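You operate a simulated robot arm through the tools that you are given. There is no shell and no other tool. Be economical: measure what you need, move in short steps, check, and stop when the job is done.

You run a simulated two-armed robot. Do the job below in one go: nothing can be reset, and whatever is moved stays where it is left.

JOB
Take the blue block and put it on the shelf under the teal cupboard. Shut the green bench drawer. Fetch the white block and set it on the top of the joining bench. Take the white tape measure and leave it on the top of the steel bench. The order is free. Set down upright: white tape measure.

The check looks at the end state, three seconds after you hand in, the way a careful person would. Anything else that was tipped, shoved, dropped, spilled or broken makes it a failure.

ROBOT AND FRAMES
Two 7-joint arms with vacuum grippers on one trunk, on a base that drives. Base frame: it is fixed to the floor where the robot stands at the start and does not move with it; the origin is under the middle of the robot, x ahead of it, y to its left, z up. Readings come in m, rad, newtons and seconds.
The left shoulder is at the start at [0.07, 0.174, 1.004], the right one opposite. With the tool pointing down near the work surface each hand reaches from about 0.3 to 0.8 m from the robot's upright axis, wherever it stands, measured 20 degrees to its own side. Places, roughly: blue block (5x5x4 cm) [0.8, 0.1, 0.9]; green bench drawer [0.5, 0.4, 0.7]; shelf under the teal cupboard [0.1, 2.1, 0.6]; top of the joining bench [0.8, 0.8, 0.9]; top of the steel bench [-0.9, -5.1, 0.9]; white block (5x5x4 cm) [0.7, -0.8, 0.9]; white tape measure (8x4x7 cm) [0.8, -1.3, 0.9]. Payload 3.5 kg a hand.
Tool frame (each hand has its own): the origin (TCP) lies in the middle of the cups' lips, and z points out of the cups. The gripper has 2 cups of 0.032 m across, covering 0.032 by 0.08 m (tool x, y); the bellows give 0.01 m. With the vacuum on, a cup seals on a smooth face that it is pressed against (1 to 4 N); it does not hold porous or soft things. The pull reaches 76 N.
Orientation is told as [roll, pitch, yaw] about the base's x, y, z axes, in that order, counted from this pose: with the cups facing straight down, the tool's x points along the base's -x, its y along +y and its z along -z.

CONTROLS
- The arms move only by the tool send_rows. It takes "left_commands", "right_commands" or both (then of equal length, played together; a hand with none holds still); each is a list of rows, each a list of 7 numbers: the vacuum: 1 switches it on, -1 off, then the shift along the tool's x, y, z in units of 50 mm (1.0 is 50 mm), then the turn, a rotation vector about the tool's x, y, z in units of 6 degrees (1.0 is 6 degrees). In form: [[valve, dx, dy, dz, ax, ay, az], ...]. A call has 1 to 8 rows; each row shifts and turns the commanded pose from where the row before left it, along the tool's axes as they then stand. A call with a number of a shift or a turn outside -1 to 1 is refused whole. Each row takes 0.2 s and may step no farther than 0.05 m and 0.15 rad from the row before; otherwise, or with a gripper value out of range, the whole call is refused. A pose out of reach is approached as far as the arm can. The call stops where the force on the tool passes 40 N (or 10 N more than at its start, if that is more) or the arm is blocked; 0.2 s more then pass. The pull builds up within a second once a cup has sealed. Time passes only in rows, and 0.2 s behind the last, so rows that do not move give it time. The reply holds the time, the measured pose of the TCP, the force on the tool along the base axes and the pull of the vacuum, in the units named above and with some noise, with the torque about the TCP (base axes, N m) and any sound that the robot's microphone picked up.
- Cameras (640 x 400 px; columns grow to the right, rows downward): "scene" is now at [0.1338, -0.0106, 1.3137]; the picture's right is [-0.12, -0.99, 0.00], its down [-0.65, 0.08, -0.75] and it looks along [0.75, -0.09, -0.66] (base axes); focal length 214 px, centre (320, 200). "left" rides on the left gripper at [0.074, -0.019, -0.11] in its tool frame; the picture's right is [0.25, 0.97, 0.00], its down [-0.77, 0.20, -0.60] and it looks along [-0.58, 0.15, 0.80] (tool axes); focal length 218 px, centre (320, 200). "right" rides on the right gripper at [0.074, 0.019, -0.11] in its tool frame; the picture's right is [-0.25, 0.97, 0.00], its down [-0.77, -0.20, -0.60] and it looks along [-0.58, -0.15, 0.80] (tool axes); focal length 218 px, centre (320, 200). There is no depth. A picture from a camera that has moved, and an enlarged one, comes with that camera's place and axes in the base frame and with its lens.
- camera(camera): a new picture of that camera. The clock stands still meanwhile.
- move_column(by): slides the trunk up (or, below 0, down) by that many m; the arms and the scene camera ride with it, the base frame stays. It gives what a move gives, with no picture.
- drive_base(legs): drives the robot by 1 to 6 legs, each [ahead, turn to the left] in m and rad, along the robot's own axes; the way and the turn of a leg run together, so that a leg with both is an arc; at most 1.5 m and 3.142 rad a leg. The arms and the cameras ride along, it lands a little off, and it stops where it bumps. It gives what a move gives.
- turn_head(pan, tilt): turns the head with the scene camera to pan (to the left, within 1.501 rad either way) and tilt (down, from -0.506 to 1.204), counted from straight ahead of the robot. It gives what a move gives.
- close_up(camera, box): a new picture of the part [left, top, right, bottom] of that camera's present view, enlarged. The clock stands still meanwhile.
- sign_off(): hands the job in; it is judged then, once.

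Go step by step. Nothing tells you exact positions but the pictures and the camera data: compare them with the known pose of the tool, close in by small moves and look again before you grip or let go. The budget is 165 turns and 118 pictures, counting those below and the enlarged ones. Unless the task says otherwise, let go and move clear before handing in, and close with one line.

The tools are called after "Call:" as name(argument=value, ...) on one line, values as JSON. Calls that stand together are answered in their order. send_rows: Moves the arms, as the interface text tells. Its arguments: {"type":"object","properties":{"left_commands":{"type":"array","items":{"type":"array","items":{"type":"number"}}},"right_commands":{"type":"array","items":{"type":"array","items":{"type":"number"}}}},"required":[]} The other tools are called the same way: move_column (by) slides the trunk up or down; drive_base (legs) drives the base; turn_head (pan, tilt) turns the head that bears the scene camera; camera (camera) takes a picture; close_up (camera, box) takes an enlarged picture of a part of a camera's view; sign_off () hands the job in.

At the start:

```text
t: 0.0
left_position: [0.4846, 0.4104, 1.1781]
left_tcp_rot: [0.002, 0.001, 0.0]
left_wrist_force: [-0.1, 0.2, 0.3]
left_moment: [0.0, -0.03, -0.02]
left_pull: 0.0
right_position: [0.582, -0.1542, 1.0986]
right_tcp_rot: [-0.001, 0.0, -0.003]
right_wrist_force: [0.2, 0.2, -0.5]
right_moment: [0.02, 0.03, 0.01]
right_pull: 0.1
trunk travel left (down, up): [-0.5, 0.34]
robot x, y, heading: [-0.0023, 0.0028, 0.001]
head pan, tilt: [-0.115, 0.717]
```

scene: 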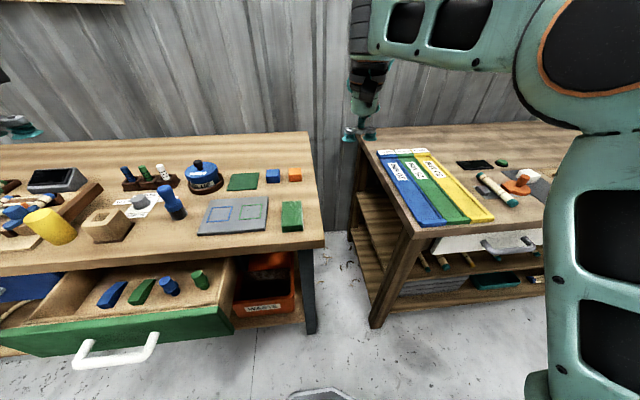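
right: 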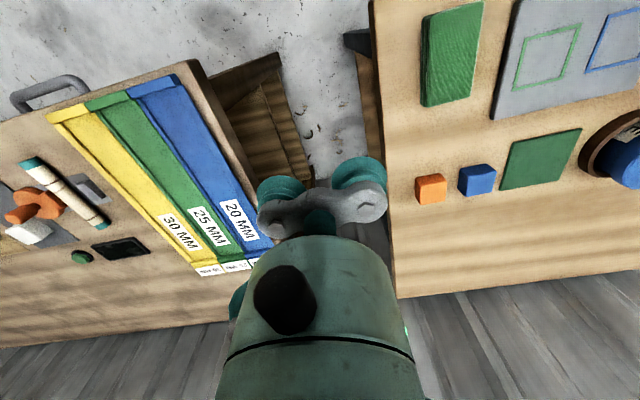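
left: 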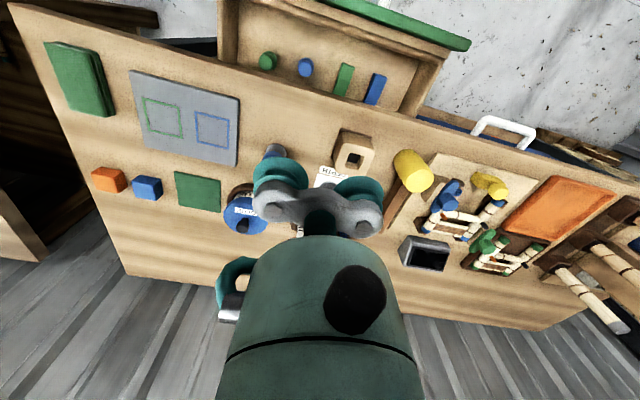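

I see the joining bench ahead with the open green drawer and the blue block near its right end, and a second bench to the right. First I look around with the head for the white things and the far places.

Call:
turn_head(pan=-1.0, tilt=0.5)

Call:
camera(camera="scene")

Call:
turn_head(pan=1.3, tilt=0.4)

Call:
camera(camera="scene")

Call:
turn_head(pan=0.5, tilt=0.8)

Call:
camera(camera="scene")

```text
t: 1.2
left_position: [0.4849, 0.4101, 1.1784]
left_tcp_rot: [-0.002, -0.003, 0.001]
left_wrist_force: [0.5, -0.9, 0.7]
left_moment: [0.0, 0.01, 0.02]
left_pull: 0.0
right_position: [0.5833, -0.1531, 1.0986]
right_tcp_rot: [0.001, 0.0, -0.002]
right_wrist_force: [-0.7, -0.8, -0.3]
right_moment: [0.0, 0.0, 0.04]
right_pull: 0.2
trunk travel left (down, up): [-0.5, 0.34]
robot x, y, heading: [0.0006, 0.0, -0.002]
head pan, tilt: [-1.0, 0.499]
```

```text
114 pictures are left
camera scene: at [0.0993, -0.0774, 1.3329], right [-0.84, -0.54, 0.0], down [-0.26, 0.4, -0.88], along [0.47, -0.74, -0.48], focal length 214 px, centre (320, 200)
```

scene: 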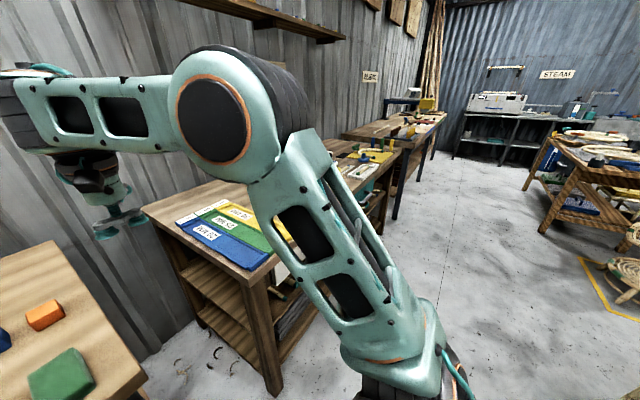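

```text
t: 3.3
left_position: [0.4863, 0.4108, 1.1772]
left_tcp_rot: [-0.001, 0.001, 0.0]
left_wrist_force: [0.9, -0.3, -0.1]
left_moment: [-0.02, 0.03, -0.02]
left_pull: 0.1
right_position: [0.5825, -0.1527, 1.0967]
right_tcp_rot: [0.001, 0.001, -0.003]
right_wrist_force: [-0.7, -0.1, -0.5]
right_moment: [-0.02, -0.01, -0.01]
right_pull: 0.1
trunk travel left (down, up): [-0.5, 0.34]
robot x, y, heading: [0.0005, -0.0037, -0.001]
head pan, tilt: [1.3, 0.4]
```

```text
113 pictures are left
camera scene: at [0.0749, 0.0884, 1.342], right [0.96, -0.27, 0.0], down [-0.1, -0.38, -0.92], along [0.25, 0.89, -0.39], focal length 214 px, centre (320, 200)
```

scene: 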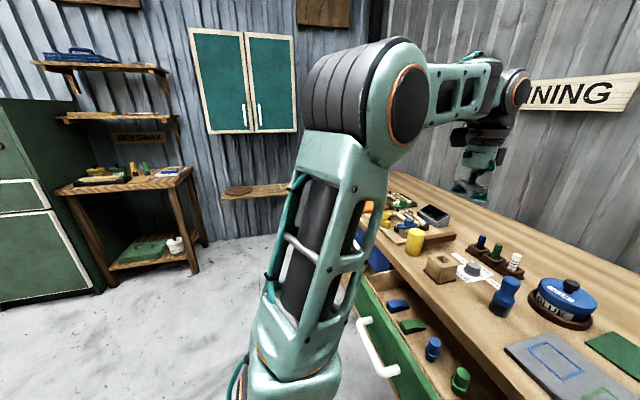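

```text
t: 4.5
left_position: [0.4863, 0.4096, 1.1774]
left_tcp_rot: [0.0, -0.001, 0.001]
left_wrist_force: [0.7, 0.0, -1.1]
left_moment: [-0.02, 0.01, 0.02]
left_pull: 0.1
right_position: [0.5819, -0.1529, 1.0965]
right_tcp_rot: [0.001, -0.001, -0.001]
right_wrist_force: [0.2, -0.1, -0.5]
right_moment: [-0.02, 0.01, 0.01]
right_pull: 0.0
trunk travel left (down, up): [-0.5, 0.34]
robot x, y, heading: [0.002, 0.001, 0.002]
head pan, tilt: [0.499, 0.799]
```

```text
112 pictures are left
camera scene: at [0.1209, 0.0378, 1.307], right [0.48, -0.88, 0.0], down [-0.63, -0.34, -0.7], along [0.61, 0.33, -0.72], focal length 214 px, centre (320, 200)
```

scene: 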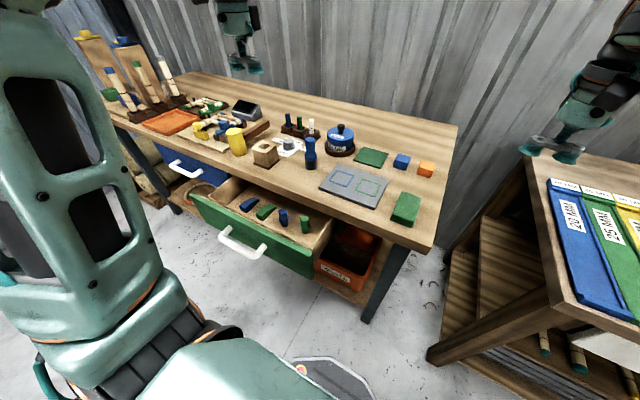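

Blue block is at about (0.75, 0.075), with its top near z 0.9; the right hand can reach it. I move the right hand above it and look again.

Call:
send_rows(right_commands=[[-1, -0.47, 0.72, 0, 0, 0, 0], [-1, -0.47, 0.72, 0, 0, 0, 0], [-1, -0.47, 0.72, 0, 0, 0, 0], [-1, -0.47, 0.72, 0.2, 0, 0, 0], [-1, -0.47, 0.72, 0.3, 0, 0, 0], [-1, -0.47, 0.72, 0.3, 0, 0, 0], [-1, -0.47, 0.72, 0.3, 0, 0, 0]])

Call:
camera(camera="right")

Call:
turn_head(pan=0.1, tilt=0.7)

Call:
camera(camera="scene")

```text
t: 6.0
left_position: [0.4864, 0.4112, 1.1779]
left_tcp_rot: [-0.001, 0.0, 0.0]
left_wrist_force: [0.2, 0.2, 0.4]
left_moment: [-0.01, 0.0, 0.0]
left_pull: 0.0
right_position: [0.6602, 0.0309, 1.0436]
right_tcp_rot: [0.0, 0.004, -0.009]
right_wrist_force: [0.6, 0.3, -0.2]
right_moment: [0.0, -0.02, 0.02]
right_pull: 0.0
right hand out of reach, approached as far as the arm can: row 4, 5, 6, 7
trunk travel left (down, up): [-0.5, 0.34]
robot x, y, heading: [-0.002, 0.0021, 0.001]
head pan, tilt: [0.499, 0.799]
```

```text
111 pictures are left
camera right: at [0.5846, 0.0508, 1.1543], right [0.26, 0.97, 0.0], down [0.77, -0.21, 0.6], along [0.58, -0.16, -0.8], focal length 218 px, centre (320, 200)
```

right: 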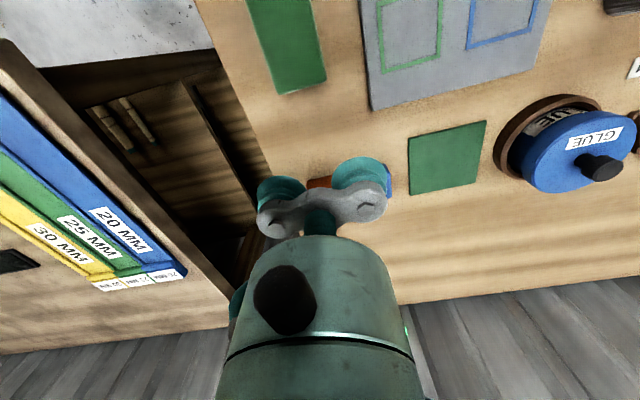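

```text
t: 6.9
left_position: [0.4862, 0.4097, 1.1778]
left_tcp_rot: [0.001, 0.0, 0.0]
left_wrist_force: [0.2, -0.9, -0.4]
left_moment: [0.02, -0.01, -0.01]
left_pull: 0.1
right_position: [0.66, 0.0304, 1.0464]
right_tcp_rot: [0.004, 0.0, -0.008]
right_wrist_force: [0.2, -0.3, 0.4]
right_moment: [-0.03, -0.02, 0.03]
right_pull: 0.0
trunk travel left (down, up): [-0.5, 0.34]
robot x, y, heading: [-0.0018, -0.0001, -0.002]
head pan, tilt: [0.099, 0.7]
```

```text
110 pictures are left
camera scene: at [0.1346, 0.0078, 1.3152], right [0.1, -0.99, 0.0], down [-0.64, -0.06, -0.76], along [0.76, 0.08, -0.64], focal length 214 px, centre (320, 200)
```

scene: 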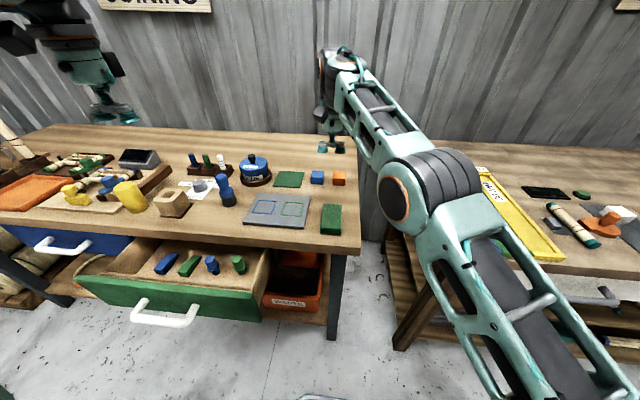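

The right arm is near its reach limit here. I'll shut the drawer first: back up a little so the left hand can face forward and push the handle (at about (0.33, 0.44, 0.7)).

Call:
drive_base(legs=[[-0.25, 0]])

Call:
send_rows(left_commands=[[-1, 0, 0, 0, 0, -1, 0], [-1, 0, 0, 0, 0, -1, 0], [-1, 0, 0, 0, 0, -1, 0], [-1, 0, 0, 0, 0, -1, 0], [-1, 0, 0, 0, 0, -1, 0], [-1, 0, 0, 0, 0, -1, 0], [-1, 0, 0, 0, 0, -1, 0], [-1, 0, 0, 0, 0, -1, 0]])

Call:
send_rows(left_commands=[[-1, 0, 0, 0, 0, -1, 0], [-1, 0, 0, 0, 0, -1, 0], [-1, 0, 0, 0, 0, -1, 0], [-1, 0, 0, 0, 0, -1, 0], [-1, 0, 0, 0, 0, -1, 0], [-1, 0, 0, 0, 0, -1, 0], [-1, 0, 0, 0, 0, -1, 0]])

Call:
camera(camera="scene")

```text
t: 8.8
left_position: [0.2331, 0.4114, 1.1781]
left_tcp_rot: [-0.001, 0.0, 0.001]
left_wrist_force: [0.2, 0.3, -0.7]
left_moment: [0.02, -0.03, 0.01]
left_pull: 0.1
right_position: [0.4074, 0.0315, 1.0476]
right_tcp_rot: [0.004, 0.002, -0.007]
right_wrist_force: [-0.2, -0.3, -0.7]
right_moment: [0.0, 0.01, -0.02]
right_pull: 0.1
trunk travel left (down, up): [-0.5, 0.34]
robot x, y, heading: [-0.2481, -0.0008, -0.001]
head pan, tilt: [0.099, 0.7]
```

```text
t: 10.6
left_position: [0.2336, 0.4093, 1.1786]
left_tcp_rot: [-0.001, -0.839, 0.0]
left_wrist_force: [-0.5, -0.4, -0.1]
left_moment: [0.01, 0.0, 0.03]
left_pull: 0.1
right_position: [0.4081, 0.03, 1.0488]
right_tcp_rot: [0.006, 0.001, -0.009]
right_wrist_force: [-0.3, 0.0, 0.8]
right_moment: [0.01, 0.0, -0.02]
right_pull: 0.1
trunk travel left (down, up): [-0.5, 0.34]
robot x, y, heading: [-0.2502, -0.0014, -0.001]
head pan, tilt: [0.099, 0.7]
```

```text
t: 12.2
left_position: [0.2334, 0.4112, 1.1775]
left_tcp_rot: [-2.484, -1.569, 2.485]
left_wrist_force: [0.0, -0.5, -0.1]
left_moment: [0.04, -0.02, 0.02]
left_pull: 0.0
right_position: [0.409, 0.0308, 1.0465]
right_tcp_rot: [0.006, 0.0, -0.01]
right_wrist_force: [0.1, 0.0, -0.7]
right_moment: [-0.04, -0.01, -0.01]
right_pull: 0.0
trunk travel left (down, up): [-0.5, 0.34]
robot x, y, heading: [-0.2512, 0.0029, 0.004]
head pan, tilt: [0.099, 0.7]
```

```text
109 pictures are left
camera scene: at [-0.1165, 0.0088, 1.3151], right [0.1, -0.99, 0.0], down [-0.64, -0.07, -0.76], along [0.76, 0.08, -0.64], focal length 214 px, centre (320, 200)
```

scene: 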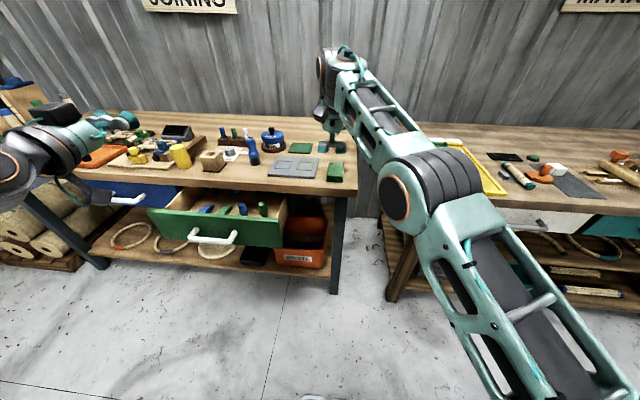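

The handle bar works out at about (0.31, 0.41, 0.76). The left cups now face forward; I lower them in front of the handle and look.

Call:
send_rows(left_commands=[[-1, 1, 0, 0, 0, 0, 0], [-1, 1, 0, 0, 0, 0, 0], [-1, 1, 0, 0, 0, 0, 0], [-1, 1, 0, 0, 0, 0, 0], [-1, 1, 0, 0, 0, 0, 0], [-1, 1, 0, 0, 0, 0, 0], [-1, 1, 0, 0, 0, 0, 0], [-1, 1, 0, 0, 0, 0, 0]])

Call:
camera(camera="scene")

Call:
camera(camera="left")

```text
t: 13.9
left_position: [0.2343, 0.407, 0.7786]
left_tcp_rot: [1.051, -1.57, -1.054]
left_wrist_force: [0.7, -0.3, 0.3]
left_moment: [0.02, 0.01, 0.01]
left_pull: 0.1
right_position: [0.4093, 0.0292, 1.0457]
right_tcp_rot: [0.006, 0.002, -0.01]
right_wrist_force: [-0.2, 0.2, 0.0]
right_moment: [0.01, -0.01, 0.01]
right_pull: 0.0
trunk travel left (down, up): [-0.5, 0.34]
robot x, y, heading: [-0.2508, -0.0, -0.004]
head pan, tilt: [0.099, 0.7]
```

```text
108 pictures are left
camera scene: at [-0.1154, 0.0075, 1.3151], right [0.1, -1.0, 0.0], down [-0.64, -0.06, -0.76], along [0.76, 0.08, -0.65], focal length 214 px, centre (320, 200)
```

scene: 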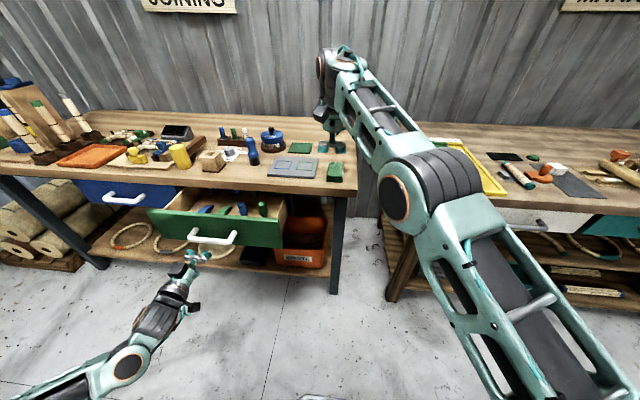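

```text
107 pictures are left
camera left: at [0.1252, 0.3889, 0.7049], right [0.0, 0.97, -0.25], down [-0.6, 0.2, 0.77], along [0.8, 0.15, 0.58], focal length 218 px, centre (320, 200)
```

left: 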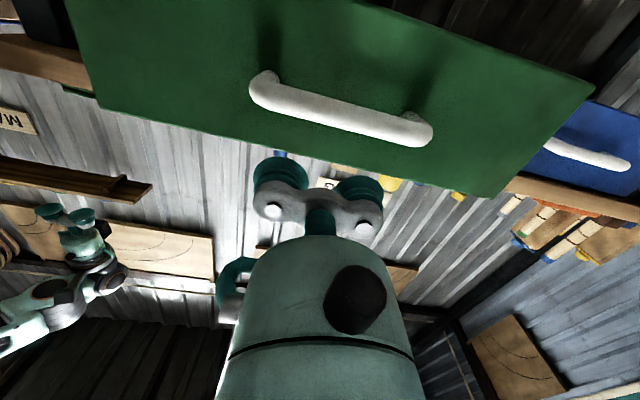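

The handle centre sits at about z 0.746, y 0.42. I lower 3 cm and push forward gently.

Call:
send_rows(left_commands=[[-1, 0.66, 0.2, 0, 0, 0, 0], [-1, 0, 0, 0.5, 0, 0, 0], [-1, 0, 0, 0.5, 0, 0, 0], [-1, 0, 0, 0.4, 0, 0, 0], [-1, 0, 0, 0.4, 0, 0, 0], [-1, 0, 0, 0.4, 0, 0, 0], [-1, 0, 0, 0.4, 0, 0, 0]])

Call:
camera(camera="scene")

```text
t: 15.6
left_position: [0.3186, 0.4213, 0.7427]
left_tcp_rot: [-0.671, -1.57, 0.67]
left_wrist_force: [-0.5, 0.1, -0.5]
left_moment: [0.02, -0.01, -0.02]
left_pull: 0.1
left hand out of reach, approached as far as the arm can: row 5, 6, 7
right_position: [0.4078, 0.03, 1.0471]
right_tcp_rot: [0.006, 0.0, -0.01]
right_wrist_force: [-0.1, 0.4, -0.3]
right_moment: [0.01, 0.07, -0.01]
right_pull: 0.0
trunk travel left (down, up): [-0.5, 0.34]
robot x, y, heading: [-0.2529, -0.0014, -0.001]
head pan, tilt: [0.099, 0.7]
```

```text
106 pictures are left
camera scene: at [-0.1166, 0.0075, 1.3152], right [0.1, -1.0, 0.0], down [-0.64, -0.06, -0.76], along [0.76, 0.08, -0.64], focal length 214 px, centre (320, 200)
```

scene: 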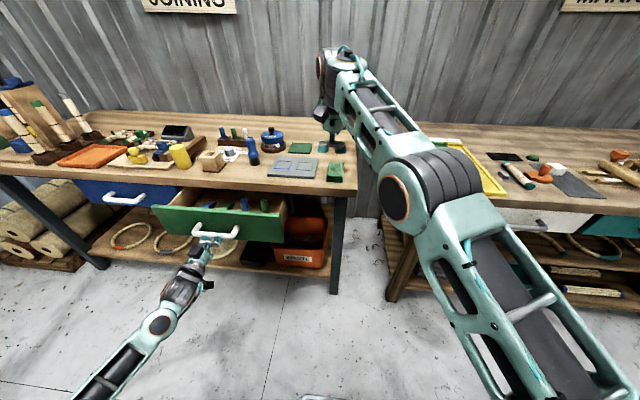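

The arm is at full reach and touching the handle, so I push on by driving forward in small steps.

Call:
drive_base(legs=[[0.08, 0]])

Call:
camera(camera="scene")

```text
t: 16.6
left_position: [0.3991, 0.4217, 0.7409]
left_tcp_rot: [-0.182, -1.57, 0.183]
left_wrist_force: [0.6, 0.2, 0.0]
left_moment: [-0.03, -0.03, -0.02]
left_pull: 0.1
right_position: [0.4885, 0.0288, 1.0459]
right_tcp_rot: [0.006, 0.002, -0.011]
right_wrist_force: [1.3, -0.6, -0.6]
right_moment: [0.01, 0.05, 0.03]
right_pull: 0.1
trunk travel left (down, up): [-0.5, 0.34]
robot x, y, heading: [-0.1732, 0.0024, 0.001]
head pan, tilt: [0.099, 0.7]
```

```text
105 pictures are left
camera scene: at [-0.0347, 0.0078, 1.315], right [0.1, -1.0, 0.0], down [-0.64, -0.06, -0.76], along [0.76, 0.08, -0.65], focal length 214 px, centre (320, 200)
```

scene: 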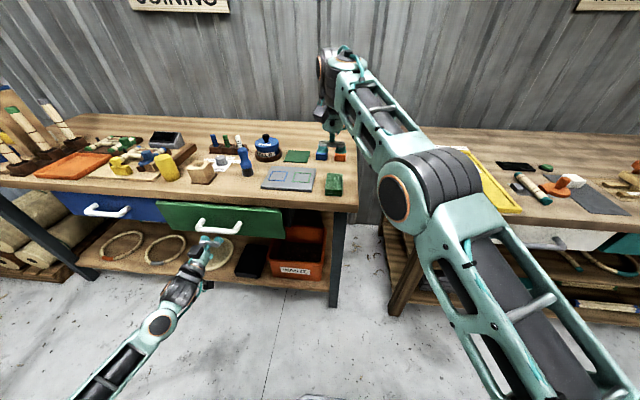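

Nearly shut; a bit more, pushing in small drives.

Call:
drive_base(legs=[[0.03, 0]])

Call:
close_up(camera="scene", box=[40, 140, 360, 340])

```text
t: 17.4
left_position: [0.4294, 0.4211, 0.7426]
left_tcp_rot: [-0.174, -1.57, 0.175]
left_wrist_force: [-0.7, 0.0, -0.3]
left_moment: [-0.02, 0.0, -0.02]
left_pull: 0.0
right_position: [0.519, 0.0287, 1.0481]
right_tcp_rot: [0.006, 0.002, -0.012]
right_wrist_force: [0.9, 0.5, -0.1]
right_moment: [-0.02, 0.09, 0.0]
right_pull: 0.1
trunk travel left (down, up): [-0.5, 0.34]
robot x, y, heading: [-0.1398, -0.0012, -0.003]
head pan, tilt: [0.099, 0.7]
```

```text
2.00 times, centred on (200, 240) of scene
camera zoom: at [-0.0053, 0.0076, 1.315], right [0.1, -1.0, 0.0], down [-0.64, -0.06, -0.76], along [0.76, 0.08, -0.65], focal length 429 px, centre (560, 120)
```

zoom: 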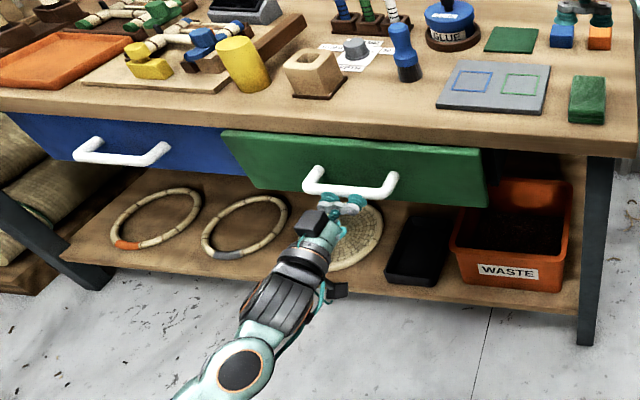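

The green front still protrudes slightly; I keep going.

Call:
drive_base(legs=[[0.03, 0]])

Call:
close_up(camera="scene", box=[40, 140, 360, 340])

```text
t: 18.3
left_position: [0.4572, 0.4218, 0.7413]
left_tcp_rot: [-0.876, -1.569, 0.875]
left_wrist_force: [-1.8, -0.6, -0.1]
left_moment: [-0.01, -0.03, 0.01]
left_pull: 0.1
right_position: [0.5468, 0.029, 1.0457]
right_tcp_rot: [0.008, 0.003, -0.011]
right_wrist_force: [-1.0, -0.3, 0.1]
right_moment: [-0.01, 0.0, -0.02]
right_pull: 0.0
trunk travel left (down, up): [-0.5, 0.34]
robot x, y, heading: [-0.11, -0.0011, 0.002]
head pan, tilt: [0.099, 0.7]
```

```text
2.00 times, centred on (200, 240) of scene
camera zoom: at [0.0239, 0.0074, 1.3151], right [0.1, -0.99, 0.0], down [-0.64, -0.06, -0.76], along [0.76, 0.08, -0.64], focal length 429 px, centre (560, 120)
```

zoom: 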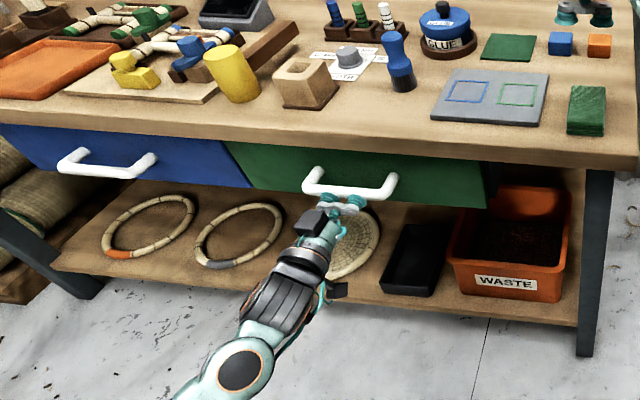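

Now nearly flush with the blue drawer, force slightly up. One more little push.

Call:
drive_base(legs=[[0.02, 0]])

Call:
close_up(camera="scene", box=[40, 140, 360, 340])

```text
t: 19.1
left_position: [0.4688, 0.4214, 0.7381]
left_tcp_rot: [-0.342, -1.563, 0.343]
left_wrist_force: [-13.7, 3.5, -5.0]
left_moment: [-0.1, -0.16, -0.04]
left_pull: 0.0
right_position: [0.5612, 0.03, 1.0474]
right_tcp_rot: [0.007, 0.0, -0.01]
right_wrist_force: [0.2, 0.6, 0.0]
right_moment: [0.01, 0.04, -0.02]
right_pull: 0.1
trunk travel left (down, up): [-0.5, 0.34]
robot x, y, heading: [-0.1013, 0.0005, 0.0]
head pan, tilt: [0.099, 0.7]
stopped in leg 1: the force on the tool passed its limit at 80 N (the readings are from after the stop); the commanded pose is now the measured one
```

```text
2.00 times, centred on (200, 240) of scene
camera zoom: at [0.0356, 0.0088, 1.3153], right [0.1, -0.99, 0.0], down [-0.64, -0.07, -0.77], along [0.76, 0.08, -0.64], focal length 429 px, centre (560, 120)
```

zoom: 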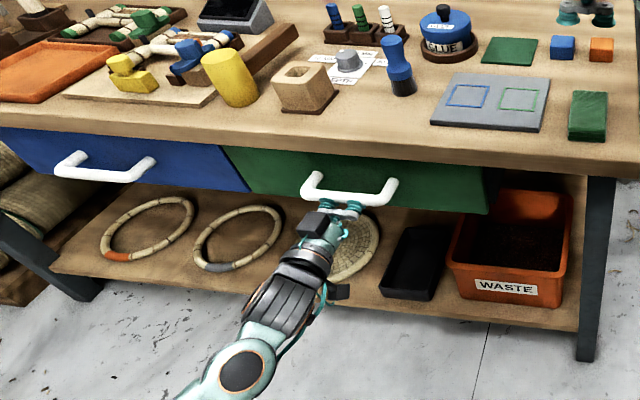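

The drawer is flush. I back the left hand off, raise it and turn it down again.

Call:
send_rows(left_commands=[[-1, 0, 0, -1, 0, 0, 0], [-1, 0, 0, -1, 0, 0, 0], [-1, 0, 0, -1, 0, 0, 0], [-1, -1, 0, 0, 0, 0, 0], [-1, -1, 0, 0, 0, 0, 0], [-1, -1, 0, 0, 0, 0, 0], [-1, -1, 0, 0, 0, 0, 0], [-1, -1, 0, 0, 0, 0, 0]])

Call:
send_rows(left_commands=[[-1, -1, 0, 0, 0, 0, 0], [-1, -1, 0, 0, 0, 0, 0], [-1, -1, 0, 0, 0, 0, 0], [-1, 0, 0, 0, 0, 1, 0], [-1, 0, 0, 0, 0, 1, 0], [-1, 0, 0, 0, 0, 1, 0], [-1, 0, 0, 0, 0, 1, 0], [-1, 0, 0, 0, 0, 1, 0]])

Call:
send_rows(left_commands=[[-1, 0, 0, 0, 0, 1, 0], [-1, 0, 0, 0, 0, 1, 0], [-1, 0, 0, 0, 0, 1, 0], [-1, 0, 0, 0, 0, 1, 0], [-1, 0, 0, 0, 0, 1, 0], [-1, 0, 0, 0, 0, 1, 0], [-1, 0, 0, 0, 0, 1, 0], [-1, 0, 0, 0, 0, 1, 0]])

Call:
send_rows(left_commands=[[-1, 0, 0, 0, 0, 1, 0], [-1, 0, 0, 0, 0, 1, 0]])

Call:
drive_base(legs=[[0.18, 0], [0, 0.35]])

Call:
camera(camera="scene")

Call:
camera(camera="right")

```text
t: 20.9
left_position: [0.3468, 0.4459, 0.9704]
left_tcp_rot: [-0.466, -1.566, 0.47]
left_wrist_force: [0.2, -0.1, -0.2]
left_moment: [0.03, 0.03, -0.01]
left_pull: 0.0
left hand out of reach, approached as far as the arm can: row 6, 7, 8
right_position: [0.5611, 0.0286, 1.0473]
right_tcp_rot: [0.006, 0.001, -0.011]
right_wrist_force: [0.3, -0.2, -0.5]
right_moment: [0.0, 0.0, 0.0]
right_pull: 0.2
trunk travel left (down, up): [-0.5, 0.34]
robot x, y, heading: [-0.0969, 0.0025, 0.004]
head pan, tilt: [0.099, 0.7]
```

```text
t: 22.7
left_position: [0.3603, 0.4422, 1.1178]
left_tcp_rot: [-0.001, -1.054, -0.002]
left_wrist_force: [-0.3, -0.2, 0.5]
left_moment: [-0.01, 0.02, 0.03]
left_pull: 0.1
left hand out of reach, approached as far as the arm can: row 8
right_position: [0.5628, 0.0282, 1.0472]
right_tcp_rot: [0.01, 0.0, -0.009]
right_wrist_force: [-0.3, -0.4, -0.3]
right_moment: [0.02, -0.02, 0.0]
right_pull: 0.0
trunk travel left (down, up): [-0.5, 0.34]
robot x, y, heading: [-0.0943, -0.0001, 0.0]
head pan, tilt: [0.099, 0.7]
```

```text
t: 24.5
left_position: [0.3854, 0.4352, 1.1116]
left_tcp_rot: [0.001, -0.203, 0.0]
left_wrist_force: [-0.6, 0.2, 0.5]
left_moment: [0.02, 0.01, -0.03]
left_pull: 0.1
left hand out of reach, approached as far as the arm can: row 1, 2, 3, 4
right_position: [0.5631, 0.0279, 1.0469]
right_tcp_rot: [0.006, 0.002, -0.009]
right_wrist_force: [-0.2, 0.1, -0.6]
right_moment: [0.03, 0.01, -0.02]
right_pull: 0.2
trunk travel left (down, up): [-0.5, 0.34]
robot x, y, heading: [-0.1004, -0.0013, 0.001]
head pan, tilt: [0.099, 0.7]
```

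```text
t: 25.1
left_position: [0.3855, 0.4357, 1.1119]
left_tcp_rot: [0.001, 0.007, -0.001]
left_wrist_force: [0.7, -0.2, -0.6]
left_moment: [0.05, 0.02, 0.0]
left_pull: 0.1
right_position: [0.5637, 0.0284, 1.0454]
right_tcp_rot: [0.006, 0.002, -0.011]
right_wrist_force: [0.5, -0.7, 1.1]
right_moment: [-0.03, 0.01, 0.0]
right_pull: 0.1
trunk travel left (down, up): [-0.5, 0.34]
robot x, y, heading: [-0.0985, -0.0022, 0.005]
head pan, tilt: [0.099, 0.7]
```

```text
t: 27.7
left_position: [0.3856, 0.5743, 1.1104]
left_tcp_rot: [-0.001, 0.006, 0.348]
left_wrist_force: [-0.1, -0.2, -0.7]
left_moment: [0.01, 0.02, 0.0]
left_pull: 0.1
right_position: [0.692, 0.2544, 1.0475]
right_tcp_rot: [0.006, 0.001, 0.338]
right_wrist_force: [-0.3, 0.3, 0.0]
right_moment: [0.0, 0.03, -0.01]
right_pull: 0.0
trunk travel left (down, up): [-0.5, 0.34]
robot x, y, heading: [0.08, 0.003, 0.351]
head pan, tilt: [0.099, 0.7]
```

```text
101 pictures are left
camera scene: at [0.2054, 0.0544, 1.3151], right [0.44, -0.9, 0.0], down [-0.58, -0.28, -0.76], along [0.69, 0.33, -0.64], focal length 214 px, centre (320, 200)
```

scene: 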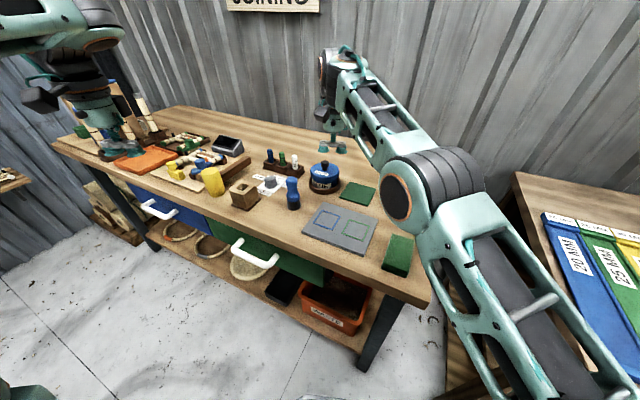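

```text
100 pictures are left
camera right: at [0.615, 0.2465, 1.1574], right [-0.08, 1.0, 0.01], down [0.8, 0.06, 0.6], along [0.6, 0.05, -0.8], focal length 218 px, centre (320, 200)
```

right: 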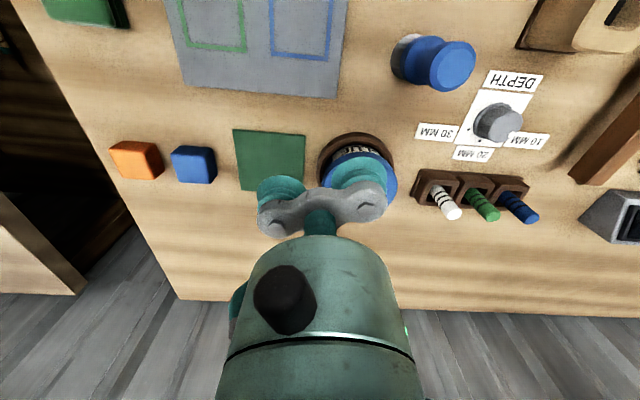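

Two views give the blue block top at about (0.767, 0.083, 0.88). I bring the right hand over it with one cup centred on the block.

Call:
send_rows(right_commands=[[-1, -0.07, -0.81, 0, 0, 0, 0], [-1, -0.07, -0.81, 0, 0, 0, 0], [-1, -0.07, -0.81, 0, 0, 0, 0], [-1, -0.07, -0.81, 0, 0, 0, 0], [-1, 0, 0, 0.9, 0, 0, 0], [-1, 0, 0, 0.9, 0, 0, 0]])

Call:
camera(camera="right")

Call:
close_up(camera="scene", box=[260, 100, 460, 225])

```text
t: 29.1
left_position: [0.3867, 0.5731, 1.1102]
left_tcp_rot: [-0.002, 0.005, 0.348]
left_wrist_force: [0.6, 0.1, -0.4]
left_moment: [-0.01, 0.01, 0.0]
left_pull: 0.1
right_position: [0.7601, 0.1052, 0.9568]
right_tcp_rot: [0.006, 0.001, 0.338]
right_wrist_force: [-0.3, -0.2, -0.3]
right_moment: [-0.01, -0.02, 0.03]
right_pull: 0.0
trunk travel left (down, up): [-0.5, 0.34]
robot x, y, heading: [0.0804, -0.0002, 0.353]
head pan, tilt: [0.099, 0.7]
```

```text
99 pictures are left
camera right: at [0.6826, 0.098, 1.0667], right [-0.08, 1.0, 0.01], down [0.8, 0.06, 0.6], along [0.6, 0.06, -0.8], focal length 218 px, centre (320, 200)
```

right: 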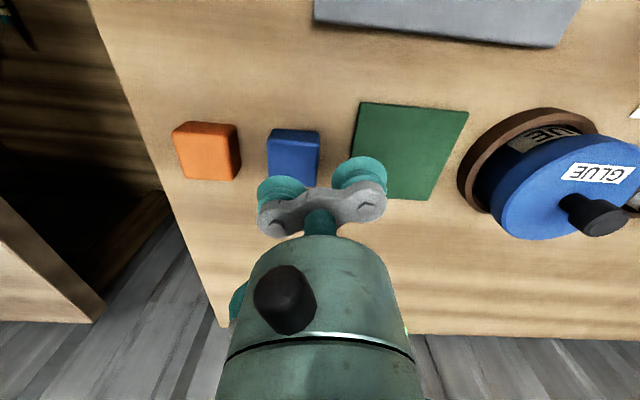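

```text
3.20 times, centred on (360, 162) of scene
camera zoom: at [0.2064, 0.0534, 1.3151], right [0.44, -0.9, 0.0], down [-0.58, -0.28, -0.76], along [0.69, 0.33, -0.64], focal length 686 px, centre (192, 320)
```

zoom: 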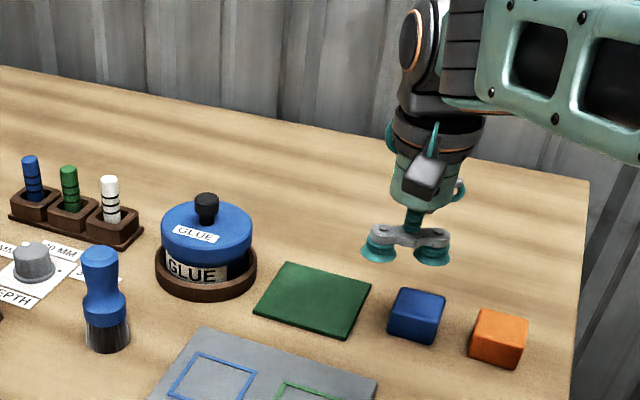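

The right-hand cup is lined up over the block. I go down with the vacuum on, in fine steps at the end.

Call:
send_rows(right_commands=[[1, 0, 0, 0.8, 0, 0, 0], [1, 0, 0, 0.25, 0, 0, 0], [1, 0, 0, 0.12, 0, 0, 0], [1, 0, 0, 0.12, 0, 0, 0], [1, 0, 0, 0, 0, 0, 0], [1, 0, 0, 0, 0, 0, 0]])

```text
t: 30.5
left_position: [0.3873, 0.5745, 1.1108]
left_tcp_rot: [-0.002, 0.006, 0.35]
left_wrist_force: [0.1, -0.4, -0.7]
left_moment: [-0.02, -0.02, -0.01]
left_pull: 0.0
right_position: [0.7599, 0.1061, 0.8911]
right_tcp_rot: [0.007, 0.003, 0.338]
right_wrist_force: [0.6, 0.1, -0.5]
right_moment: [-0.01, 0.02, 0.0]
right_pull: 0.0
trunk travel left (down, up): [-0.5, 0.34]
robot x, y, heading: [0.0848, -0.0011, 0.35]
head pan, tilt: [0.099, 0.7]
```

Call:
send_rows(right_commands=[[1, 0, 0, 0.1, 0, 0, 0], [1, 0, 0, 0.1, 0, 0, 0], [1, 0, 0, 0.0, 0, 0, 0], [1, 0, 0, 0, 0, 0, 0]])

Call:
close_up(camera="scene", box=[260, 100, 460, 225])

```text
t: 31.5
left_position: [0.3855, 0.5745, 1.1112]
left_tcp_rot: [-0.002, 0.005, 0.35]
left_wrist_force: [0.1, -0.7, 0.5]
left_moment: [0.0, -0.02, -0.03]
left_pull: 0.1
right_position: [0.7585, 0.1066, 0.882]
right_tcp_rot: [0.007, -0.001, 0.339]
right_wrist_force: [-1.2, 1.6, 5.3]
right_moment: [-0.06, -0.01, -0.02]
right_pull: 0.1
trunk travel left (down, up): [-0.5, 0.34]
robot x, y, heading: [0.0869, 0.0005, 0.35]
head pan, tilt: [0.099, 0.7]
```

```text
3.20 times, centred on (360, 162) of scene
camera zoom: at [0.2047, 0.0541, 1.3153], right [0.44, -0.9, 0.0], down [-0.58, -0.28, -0.77], along [0.69, 0.33, -0.64], focal length 686 px, centre (192, 320)
```

zoom: 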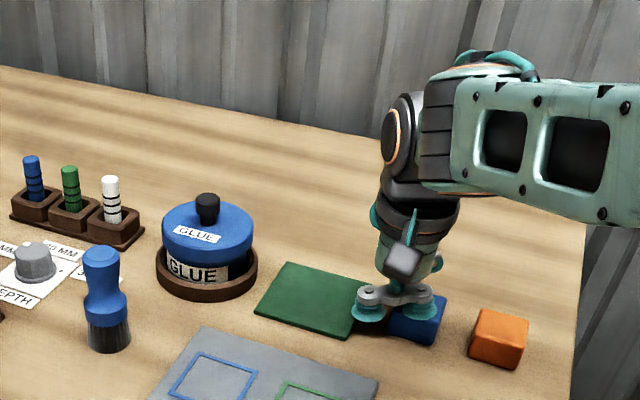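

Contact at z≈0.882 but no seal: the cup sits too near the front edge. I lift slightly, shift 1.5 cm forward and press again.

Call:
send_rows(right_commands=[[1, 0, 0, -0.4, 0, 0, 0], [1, -0.27, -0.14, 0, 0, 0, 0], [1, 0, 0, 0.2, 0, 0, 0], [1, 0, 0, 0.1, 0, 0, 0], [1, 0, 0, 0.06, 0, 0, 0], [1, 0, 0, 0.0, 0, 0, 0], [1, 0, 0, 0, 0, 0, 0]])

Call:
close_up(camera="scene", box=[320, 140, 420, 205])

```text
t: 33.1
left_position: [0.3841, 0.5742, 1.1118]
left_tcp_rot: [-0.002, 0.002, 0.349]
left_wrist_force: [-0.7, 0.6, -0.2]
left_moment: [0.02, -0.01, -0.01]
left_pull: 0.0
right_position: [0.772, 0.104, 0.8869]
right_tcp_rot: [0.004, -0.004, 0.339]
right_wrist_force: [9.4, 6.4, 28.8]
right_moment: [-1.16, -0.47, 0.15]
right_pull: 37.5
trunk travel left (down, up): [-0.5, 0.34]
robot x, y, heading: [0.0818, 0.0027, 0.353]
head pan, tilt: [0.099, 0.7]
```

```text
6.15 times, centred on (370, 172) of scene
camera zoom: at [0.2026, 0.0544, 1.3156], right [0.44, -0.9, 0.0], down [-0.58, -0.28, -0.77], along [0.69, 0.33, -0.64], focal length 1320 px, centre (12, 369)
```

zoom: 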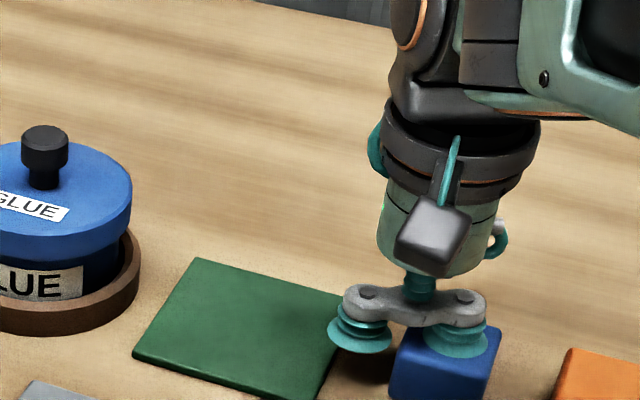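

Sealed with one cup (37.5 N). I lift it clear.

Call:
send_rows(right_commands=[[1, 0, 0, -0.2, 0, 0, 0], [1, 0, 0, -0.5, 0, 0, 0], [1, 0, 0, -0.8, 0, 0, 0], [1, 0, 0, -0.8, 0, 0, 0], [1, 0, 0, -0.8, 0, 0, 0], [1, 0, 0, 0, 0, 0, 0]])

Call:
camera(camera="right")

```text
t: 34.5
left_position: [0.3879, 0.5748, 1.1113]
left_tcp_rot: [-0.002, 0.004, 0.349]
left_wrist_force: [0.2, -0.3, -0.6]
left_moment: [0.01, 0.04, -0.05]
left_pull: 0.0
right_position: [0.7739, 0.1027, 1.0377]
right_tcp_rot: [0.007, 0.0, 0.339]
right_wrist_force: [0.5, -0.5, -1.1]
right_moment: [-0.87, -0.31, -0.05]
right_pull: 38.1
trunk travel left (down, up): [-0.5, 0.34]
robot x, y, heading: [0.0823, 0.0031, 0.354]
head pan, tilt: [0.099, 0.7]
```

```text
95 pictures are left
camera right: at [0.6973, 0.0952, 1.1482], right [-0.08, 1.0, 0.01], down [0.8, 0.06, 0.6], along [0.6, 0.05, -0.8], focal length 218 px, centre (320, 200)
```

right: 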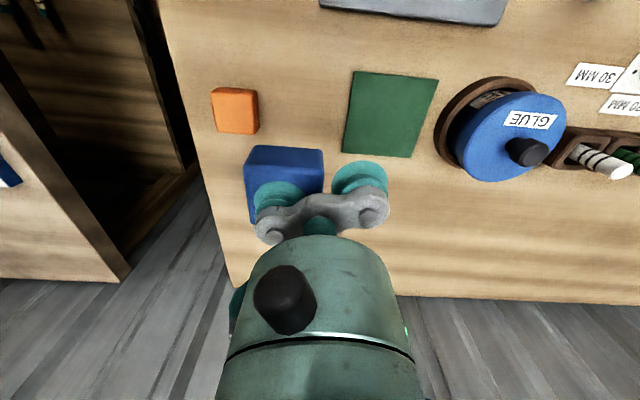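

Block held. I tuck the left hand in, back away from the bench and turn left toward the shelf.

Call:
send_rows(left_commands=[[-1, 0.3, -0.7, 0, 0, 0, 0], [-1, 0.3, -0.7, 0, 0, 0, 0], [-1, 0.3, -0.7, 0, 0, 0, 0], [-1, 0.3, -0.7, 0, 0, 0, 0], [-1, 0.3, -0.7, 0, 0, 0, 0]], right_commands=[[1, 0.6, 0, -0.4, 0, 0, 0], [1, 0.6, 0, -0.4, 0, 0, 0], [1, 0.6, 0, -0.4, 0, 0, 0], [1, 0.3, 0, 0, 0, 0, 0], [1, 0, 0, 0, 0, 0, 0]])

Call:
drive_base(legs=[[-0.3, 0], [0, 1.22], [0.9, 0]])

Call:
turn_head(pan=-0.1, tilt=0.5)

Call:
camera(camera="scene")

```text
t: 35.7
left_position: [0.3773, 0.3836, 1.112]
left_tcp_rot: [-0.001, 0.005, 0.35]
left_wrist_force: [-0.7, 0.0, 0.2]
left_moment: [0.02, 0.02, 0.0]
left_pull: 0.0
right_position: [0.6746, 0.0664, 1.0985]
right_tcp_rot: [0.008, 0.001, 0.338]
right_wrist_force: [0.8, -0.6, -0.7]
right_moment: [-0.84, -0.32, -0.01]
right_pull: 37.8
trunk travel left (down, up): [-0.5, 0.34]
robot x, y, heading: [0.0836, 0.0013, 0.351]
head pan, tilt: [0.099, 0.7]
```

```text
t: 45.1
left_position: [-0.4561, 1.2052, 1.1121]
left_tcp_rot: [-0.003, 0.005, 1.569]
left_wrist_force: [-1.0, -0.5, 0.6]
left_moment: [0.02, 0.0, -0.01]
left_pull: 0.0
right_position: [-0.0551, 1.3776, 1.098]
right_tcp_rot: [0.009, 0.001, 1.559]
right_wrist_force: [0.3, 0.0, 0.3]
right_moment: [-0.06, -0.9, -0.03]
right_pull: 37.8
trunk travel left (down, up): [-0.5, 0.34]
robot x, y, heading: [-0.1977, 0.7975, 1.572]
head pan, tilt: [0.099, 0.7]
```

```text
t: 45.8
left_position: [-0.4566, 1.2041, 1.1121]
left_tcp_rot: [-0.003, 0.005, 1.572]
left_wrist_force: [-0.2, -0.5, 0.3]
left_moment: [0.03, 0.0, -0.02]
left_pull: 0.1
right_position: [-0.0569, 1.3775, 1.0978]
right_tcp_rot: [0.006, 0.001, 1.56]
right_wrist_force: [-0.6, 0.6, -0.1]
right_moment: [-0.03, -0.92, -0.05]
right_pull: 37.9
trunk travel left (down, up): [-0.5, 0.34]
robot x, y, heading: [-0.1958, 0.7945, 1.574]
head pan, tilt: [-0.099, 0.499]
```

```text
94 pictures are left
camera scene: at [-0.1884, 0.9364, 1.3328], right [1.0, -0.1, 0.0], down [-0.05, -0.48, -0.88], along [0.09, 0.87, -0.48], focal length 214 px, centre (320, 200)
```

scene: 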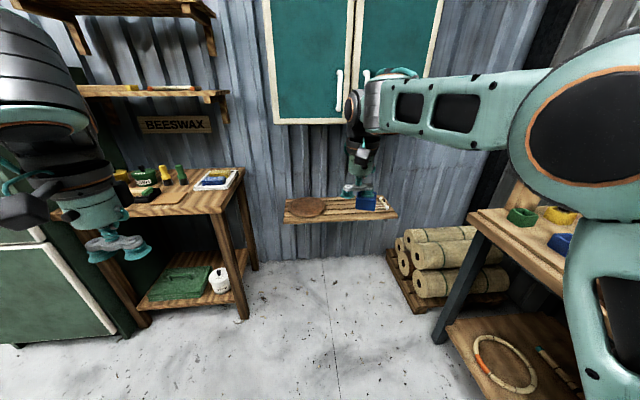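

I see the shelf under the teal cupboard, with a round board on its left half. I zoom in to see the free space.

Call:
close_up(camera="scene", box=[260, 150, 420, 250])

```text
4.00 times, centred on (340, 200) of scene
camera zoom: at [-0.1884, 0.9364, 1.3328], right [1.0, -0.1, 0.0], down [-0.05, -0.48, -0.88], along [0.09, 0.87, -0.48], focal length 858 px, centre (240, 200)
```

zoom: 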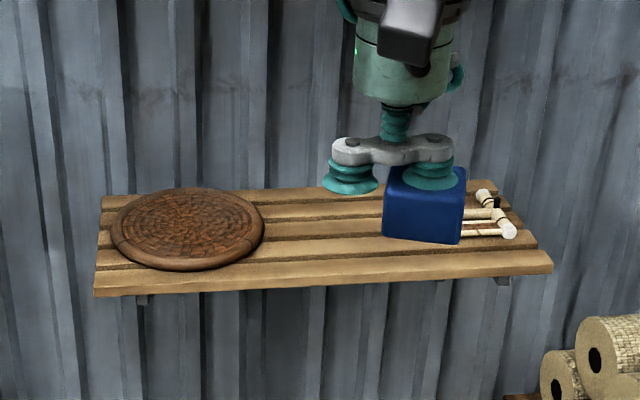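

Free space lies between the mat and a wooden part, target about (0.12, 2.14). The cupboard's underside is at about z 1.15, so I lower the right hand first, lift and tuck the left, then drive up.

Call:
send_rows(left_commands=[[-1, 0.3, -0.3, -0.4, 0, 0, 0], [-1, 0.3, -0.3, -0.4, 0, 0, 0], [-1, 0.3, -0.3, 0, 0, 0, 0], [-1, 0.3, -0.3, 0, 0, 0, 0], [-1, 0.3, 0, 0, 0, 0, 0], [-1, 0.3, 0, 0, 0, 0, 0]], right_commands=[[1, 0, 0, 0.9, 0, 0, 0], [1, 0, 0, 0.9, 0, 0, 0], [1, 0, 0, 0.9, 0, 0, 0], [1, 0, 0, 0.9, 0, 0, 0], [1, 0, 0, 0.9, 0, 0, 0], [1, 0, 0, 0.9, 0, 0, 0]])

Call:
drive_base(legs=[[0.6, 0]])

Call:
camera(camera="scene")

Call:
camera(camera="right")

```text
t: 47.2
left_position: [-0.3816, 1.131, 1.1248]
left_tcp_rot: [-0.004, 0.005, 1.569]
left_wrist_force: [-0.2, -0.7, 0.2]
left_moment: [-0.04, -0.02, 0.02]
left_pull: 0.1
left hand out of reach, approached as far as the arm can: row 1, 2, 5, 6
right_position: [-0.0584, 1.3763, 0.8273]
right_tcp_rot: [0.009, 0.003, 1.558]
right_wrist_force: [-0.3, 0.1, -0.6]
right_moment: [0.0, -0.88, -0.02]
right_pull: 38.1
trunk travel left (down, up): [-0.5, 0.34]
robot x, y, heading: [-0.1966, 0.7936, 1.569]
head pan, tilt: [-0.099, 0.499]
```

```text
t: 50.6
left_position: [-0.3835, 1.7357, 1.126]
left_tcp_rot: [-0.003, 0.005, 1.571]
left_wrist_force: [-0.2, 0.7, 0.2]
left_moment: [0.02, -0.01, 0.01]
left_pull: 0.1
right_position: [-0.0606, 1.9818, 0.8292]
right_tcp_rot: [0.008, 0.001, 1.564]
right_wrist_force: [-0.1, 0.9, -0.3]
right_moment: [-0.03, -0.92, -0.02]
right_pull: 38.4
trunk travel left (down, up): [-0.5, 0.34]
robot x, y, heading: [-0.2004, 1.4026, 1.571]
head pan, tilt: [-0.099, 0.499]
```

```text
92 pictures are left
camera scene: at [-0.1896, 1.5417, 1.3329], right [1.0, -0.1, 0.0], down [-0.05, -0.48, -0.88], along [0.08, 0.87, -0.48], focal length 214 px, centre (320, 200)
```

scene: 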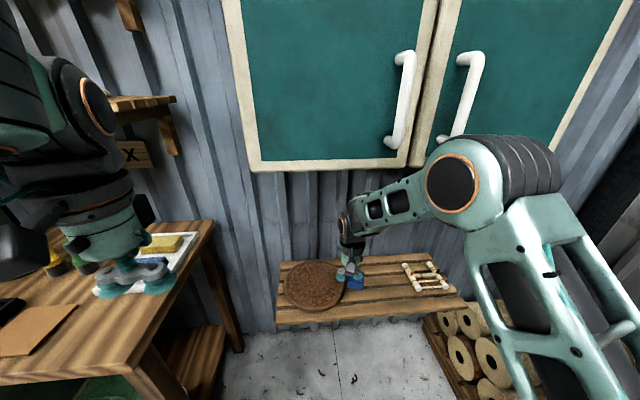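

```text
91 pictures are left
camera right: at [-0.0819, 1.909, 0.939], right [-0.96, 0.26, 0.01], down [0.21, 0.77, 0.6], along [0.15, 0.58, -0.8], focal length 218 px, centre (320, 200)
```

right: 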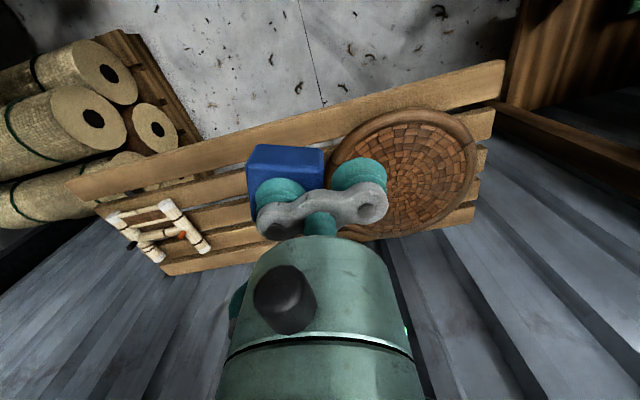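

The shelf top is at about z 0.615, front edge y 2.01. I drive up a little more and bring the block over x≈0.10, y≈2.12, then check.

Call:
drive_base(legs=[[0.08, 0]])

Call:
send_rows(right_commands=[[1, -0.31, -0.685, 0, 0, 0, 0], [1, -0.31, -0.685, 0, 0, 0, 0], [1, -0.31, -0.685, 0, 0, 0, 0], [1, -0.31, -0.685, 0, 0, 0, 0], [1, 0, 0, 0.7, 0, 0, 0], [1, 0, 0, 0.7, 0, 0, 0], [1, 0, 0, 0.7, 0, 0, 0]])

Call:
close_up(camera="scene", box=[260, 200, 500, 350])

Call:
camera(camera="right")

```text
t: 51.7
left_position: [-0.3847, 1.8161, 1.1251]
left_tcp_rot: [-0.002, 0.008, 1.572]
left_wrist_force: [0.6, -0.2, -0.1]
left_moment: [-0.01, 0.02, -0.02]
left_pull: 0.0
right_position: [-0.0611, 2.0644, 0.828]
right_tcp_rot: [0.007, 0.002, 1.564]
right_wrist_force: [-0.2, 0.0, -0.3]
right_moment: [0.01, -0.91, 0.0]
right_pull: 37.6
trunk travel left (down, up): [-0.5, 0.34]
robot x, y, heading: [-0.2013, 1.4856, 1.574]
head pan, tilt: [-0.099, 0.499]
```

```text
t: 52.9
left_position: [-0.3225, 1.8065, 1.1378]
left_tcp_rot: [-0.095, 0.059, 1.54]
left_wrist_force: [-3.8, 1.8, -0.4]
left_moment: [-0.18, -0.24, -0.02]
left_pull: 0.1
right_position: [0.1516, 2.0865, 0.7678]
right_tcp_rot: [0.048, 0.012, 1.552]
right_wrist_force: [-0.1, -0.5, -1.2]
right_moment: [-0.03, -0.84, 0.0]
right_pull: 37.9
trunk travel left (down, up): [-0.5, 0.34]
robot x, y, heading: [-0.197, 1.4642, 1.527]
head pan, tilt: [-0.099, 0.499]
stopped in row 5 (left hand): the arm was blocked; the commanded pose is now the measured one
```

```text
2.67 times, centred on (380, 275) of scene
camera zoom: at [-0.3035, 1.6251, 1.3404], right [0.99, -0.14, 0.09], down [0.01, -0.49, -0.87], along [0.17, 0.86, -0.48], focal length 572 px, centre (160, 0)
```

zoom: 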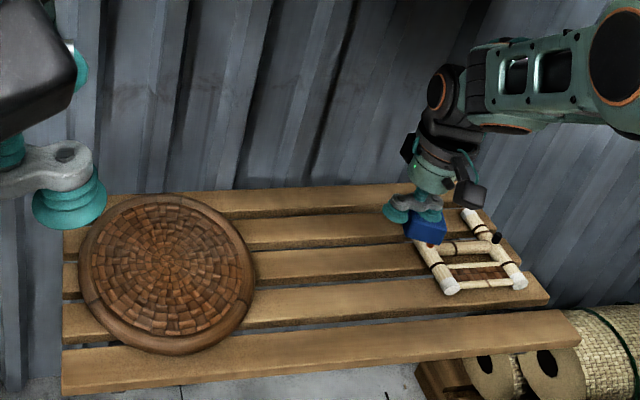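

```text
89 pictures are left
camera right: at [0.1335, 2.0162, 0.8804], right [-0.96, 0.27, 0.04], down [0.25, 0.77, 0.58], along [0.12, 0.57, -0.81], focal length 218 px, centre (320, 200)
```

right: 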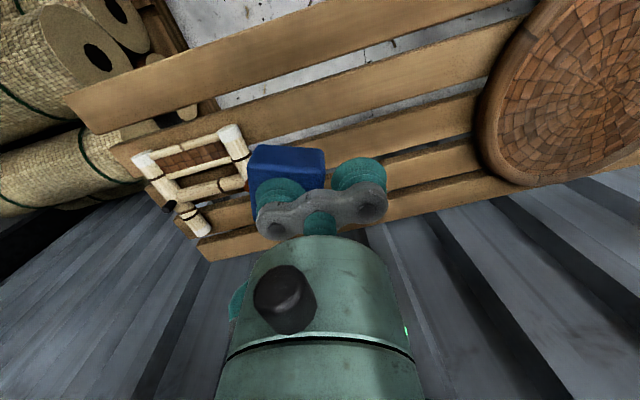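

Something blocked: the trunk pose looks disturbed (heading and camera tilted). I look before doing anything else.

Call:
camera(camera="scene")

Call:
camera(camera="left")

```text
88 pictures are left
camera scene: at [-0.3035, 1.6251, 1.3404], right [0.99, -0.14, 0.09], down [0.01, -0.49, -0.87], along [0.17, 0.86, -0.48], focal length 214 px, centre (320, 200)
```

scene: 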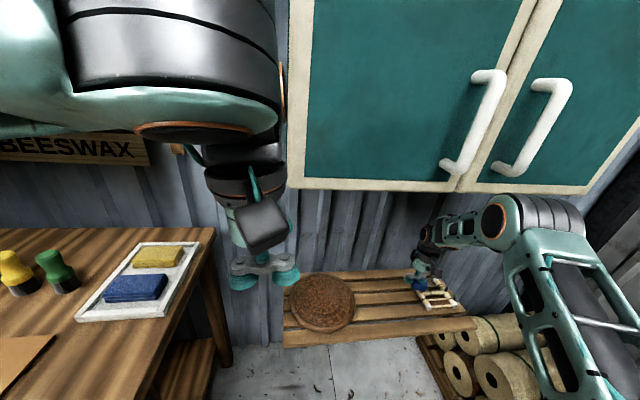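

```text
87 pictures are left
camera left: at [-0.3162, 1.7386, 1.2537], right [-0.97, -0.23, -0.08], down [-0.23, 0.81, 0.54], along [-0.06, 0.54, -0.84], focal length 218 px, centre (320, 200)
```

left: 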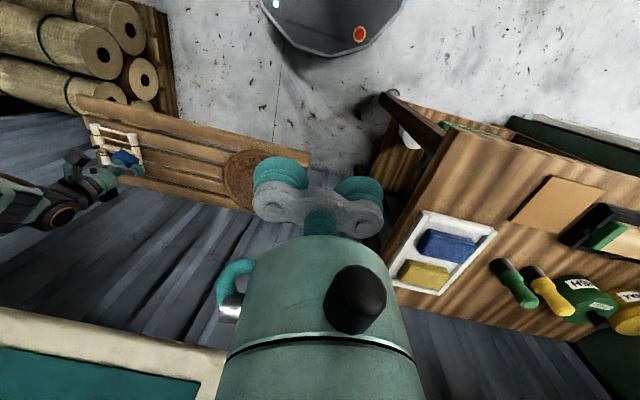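

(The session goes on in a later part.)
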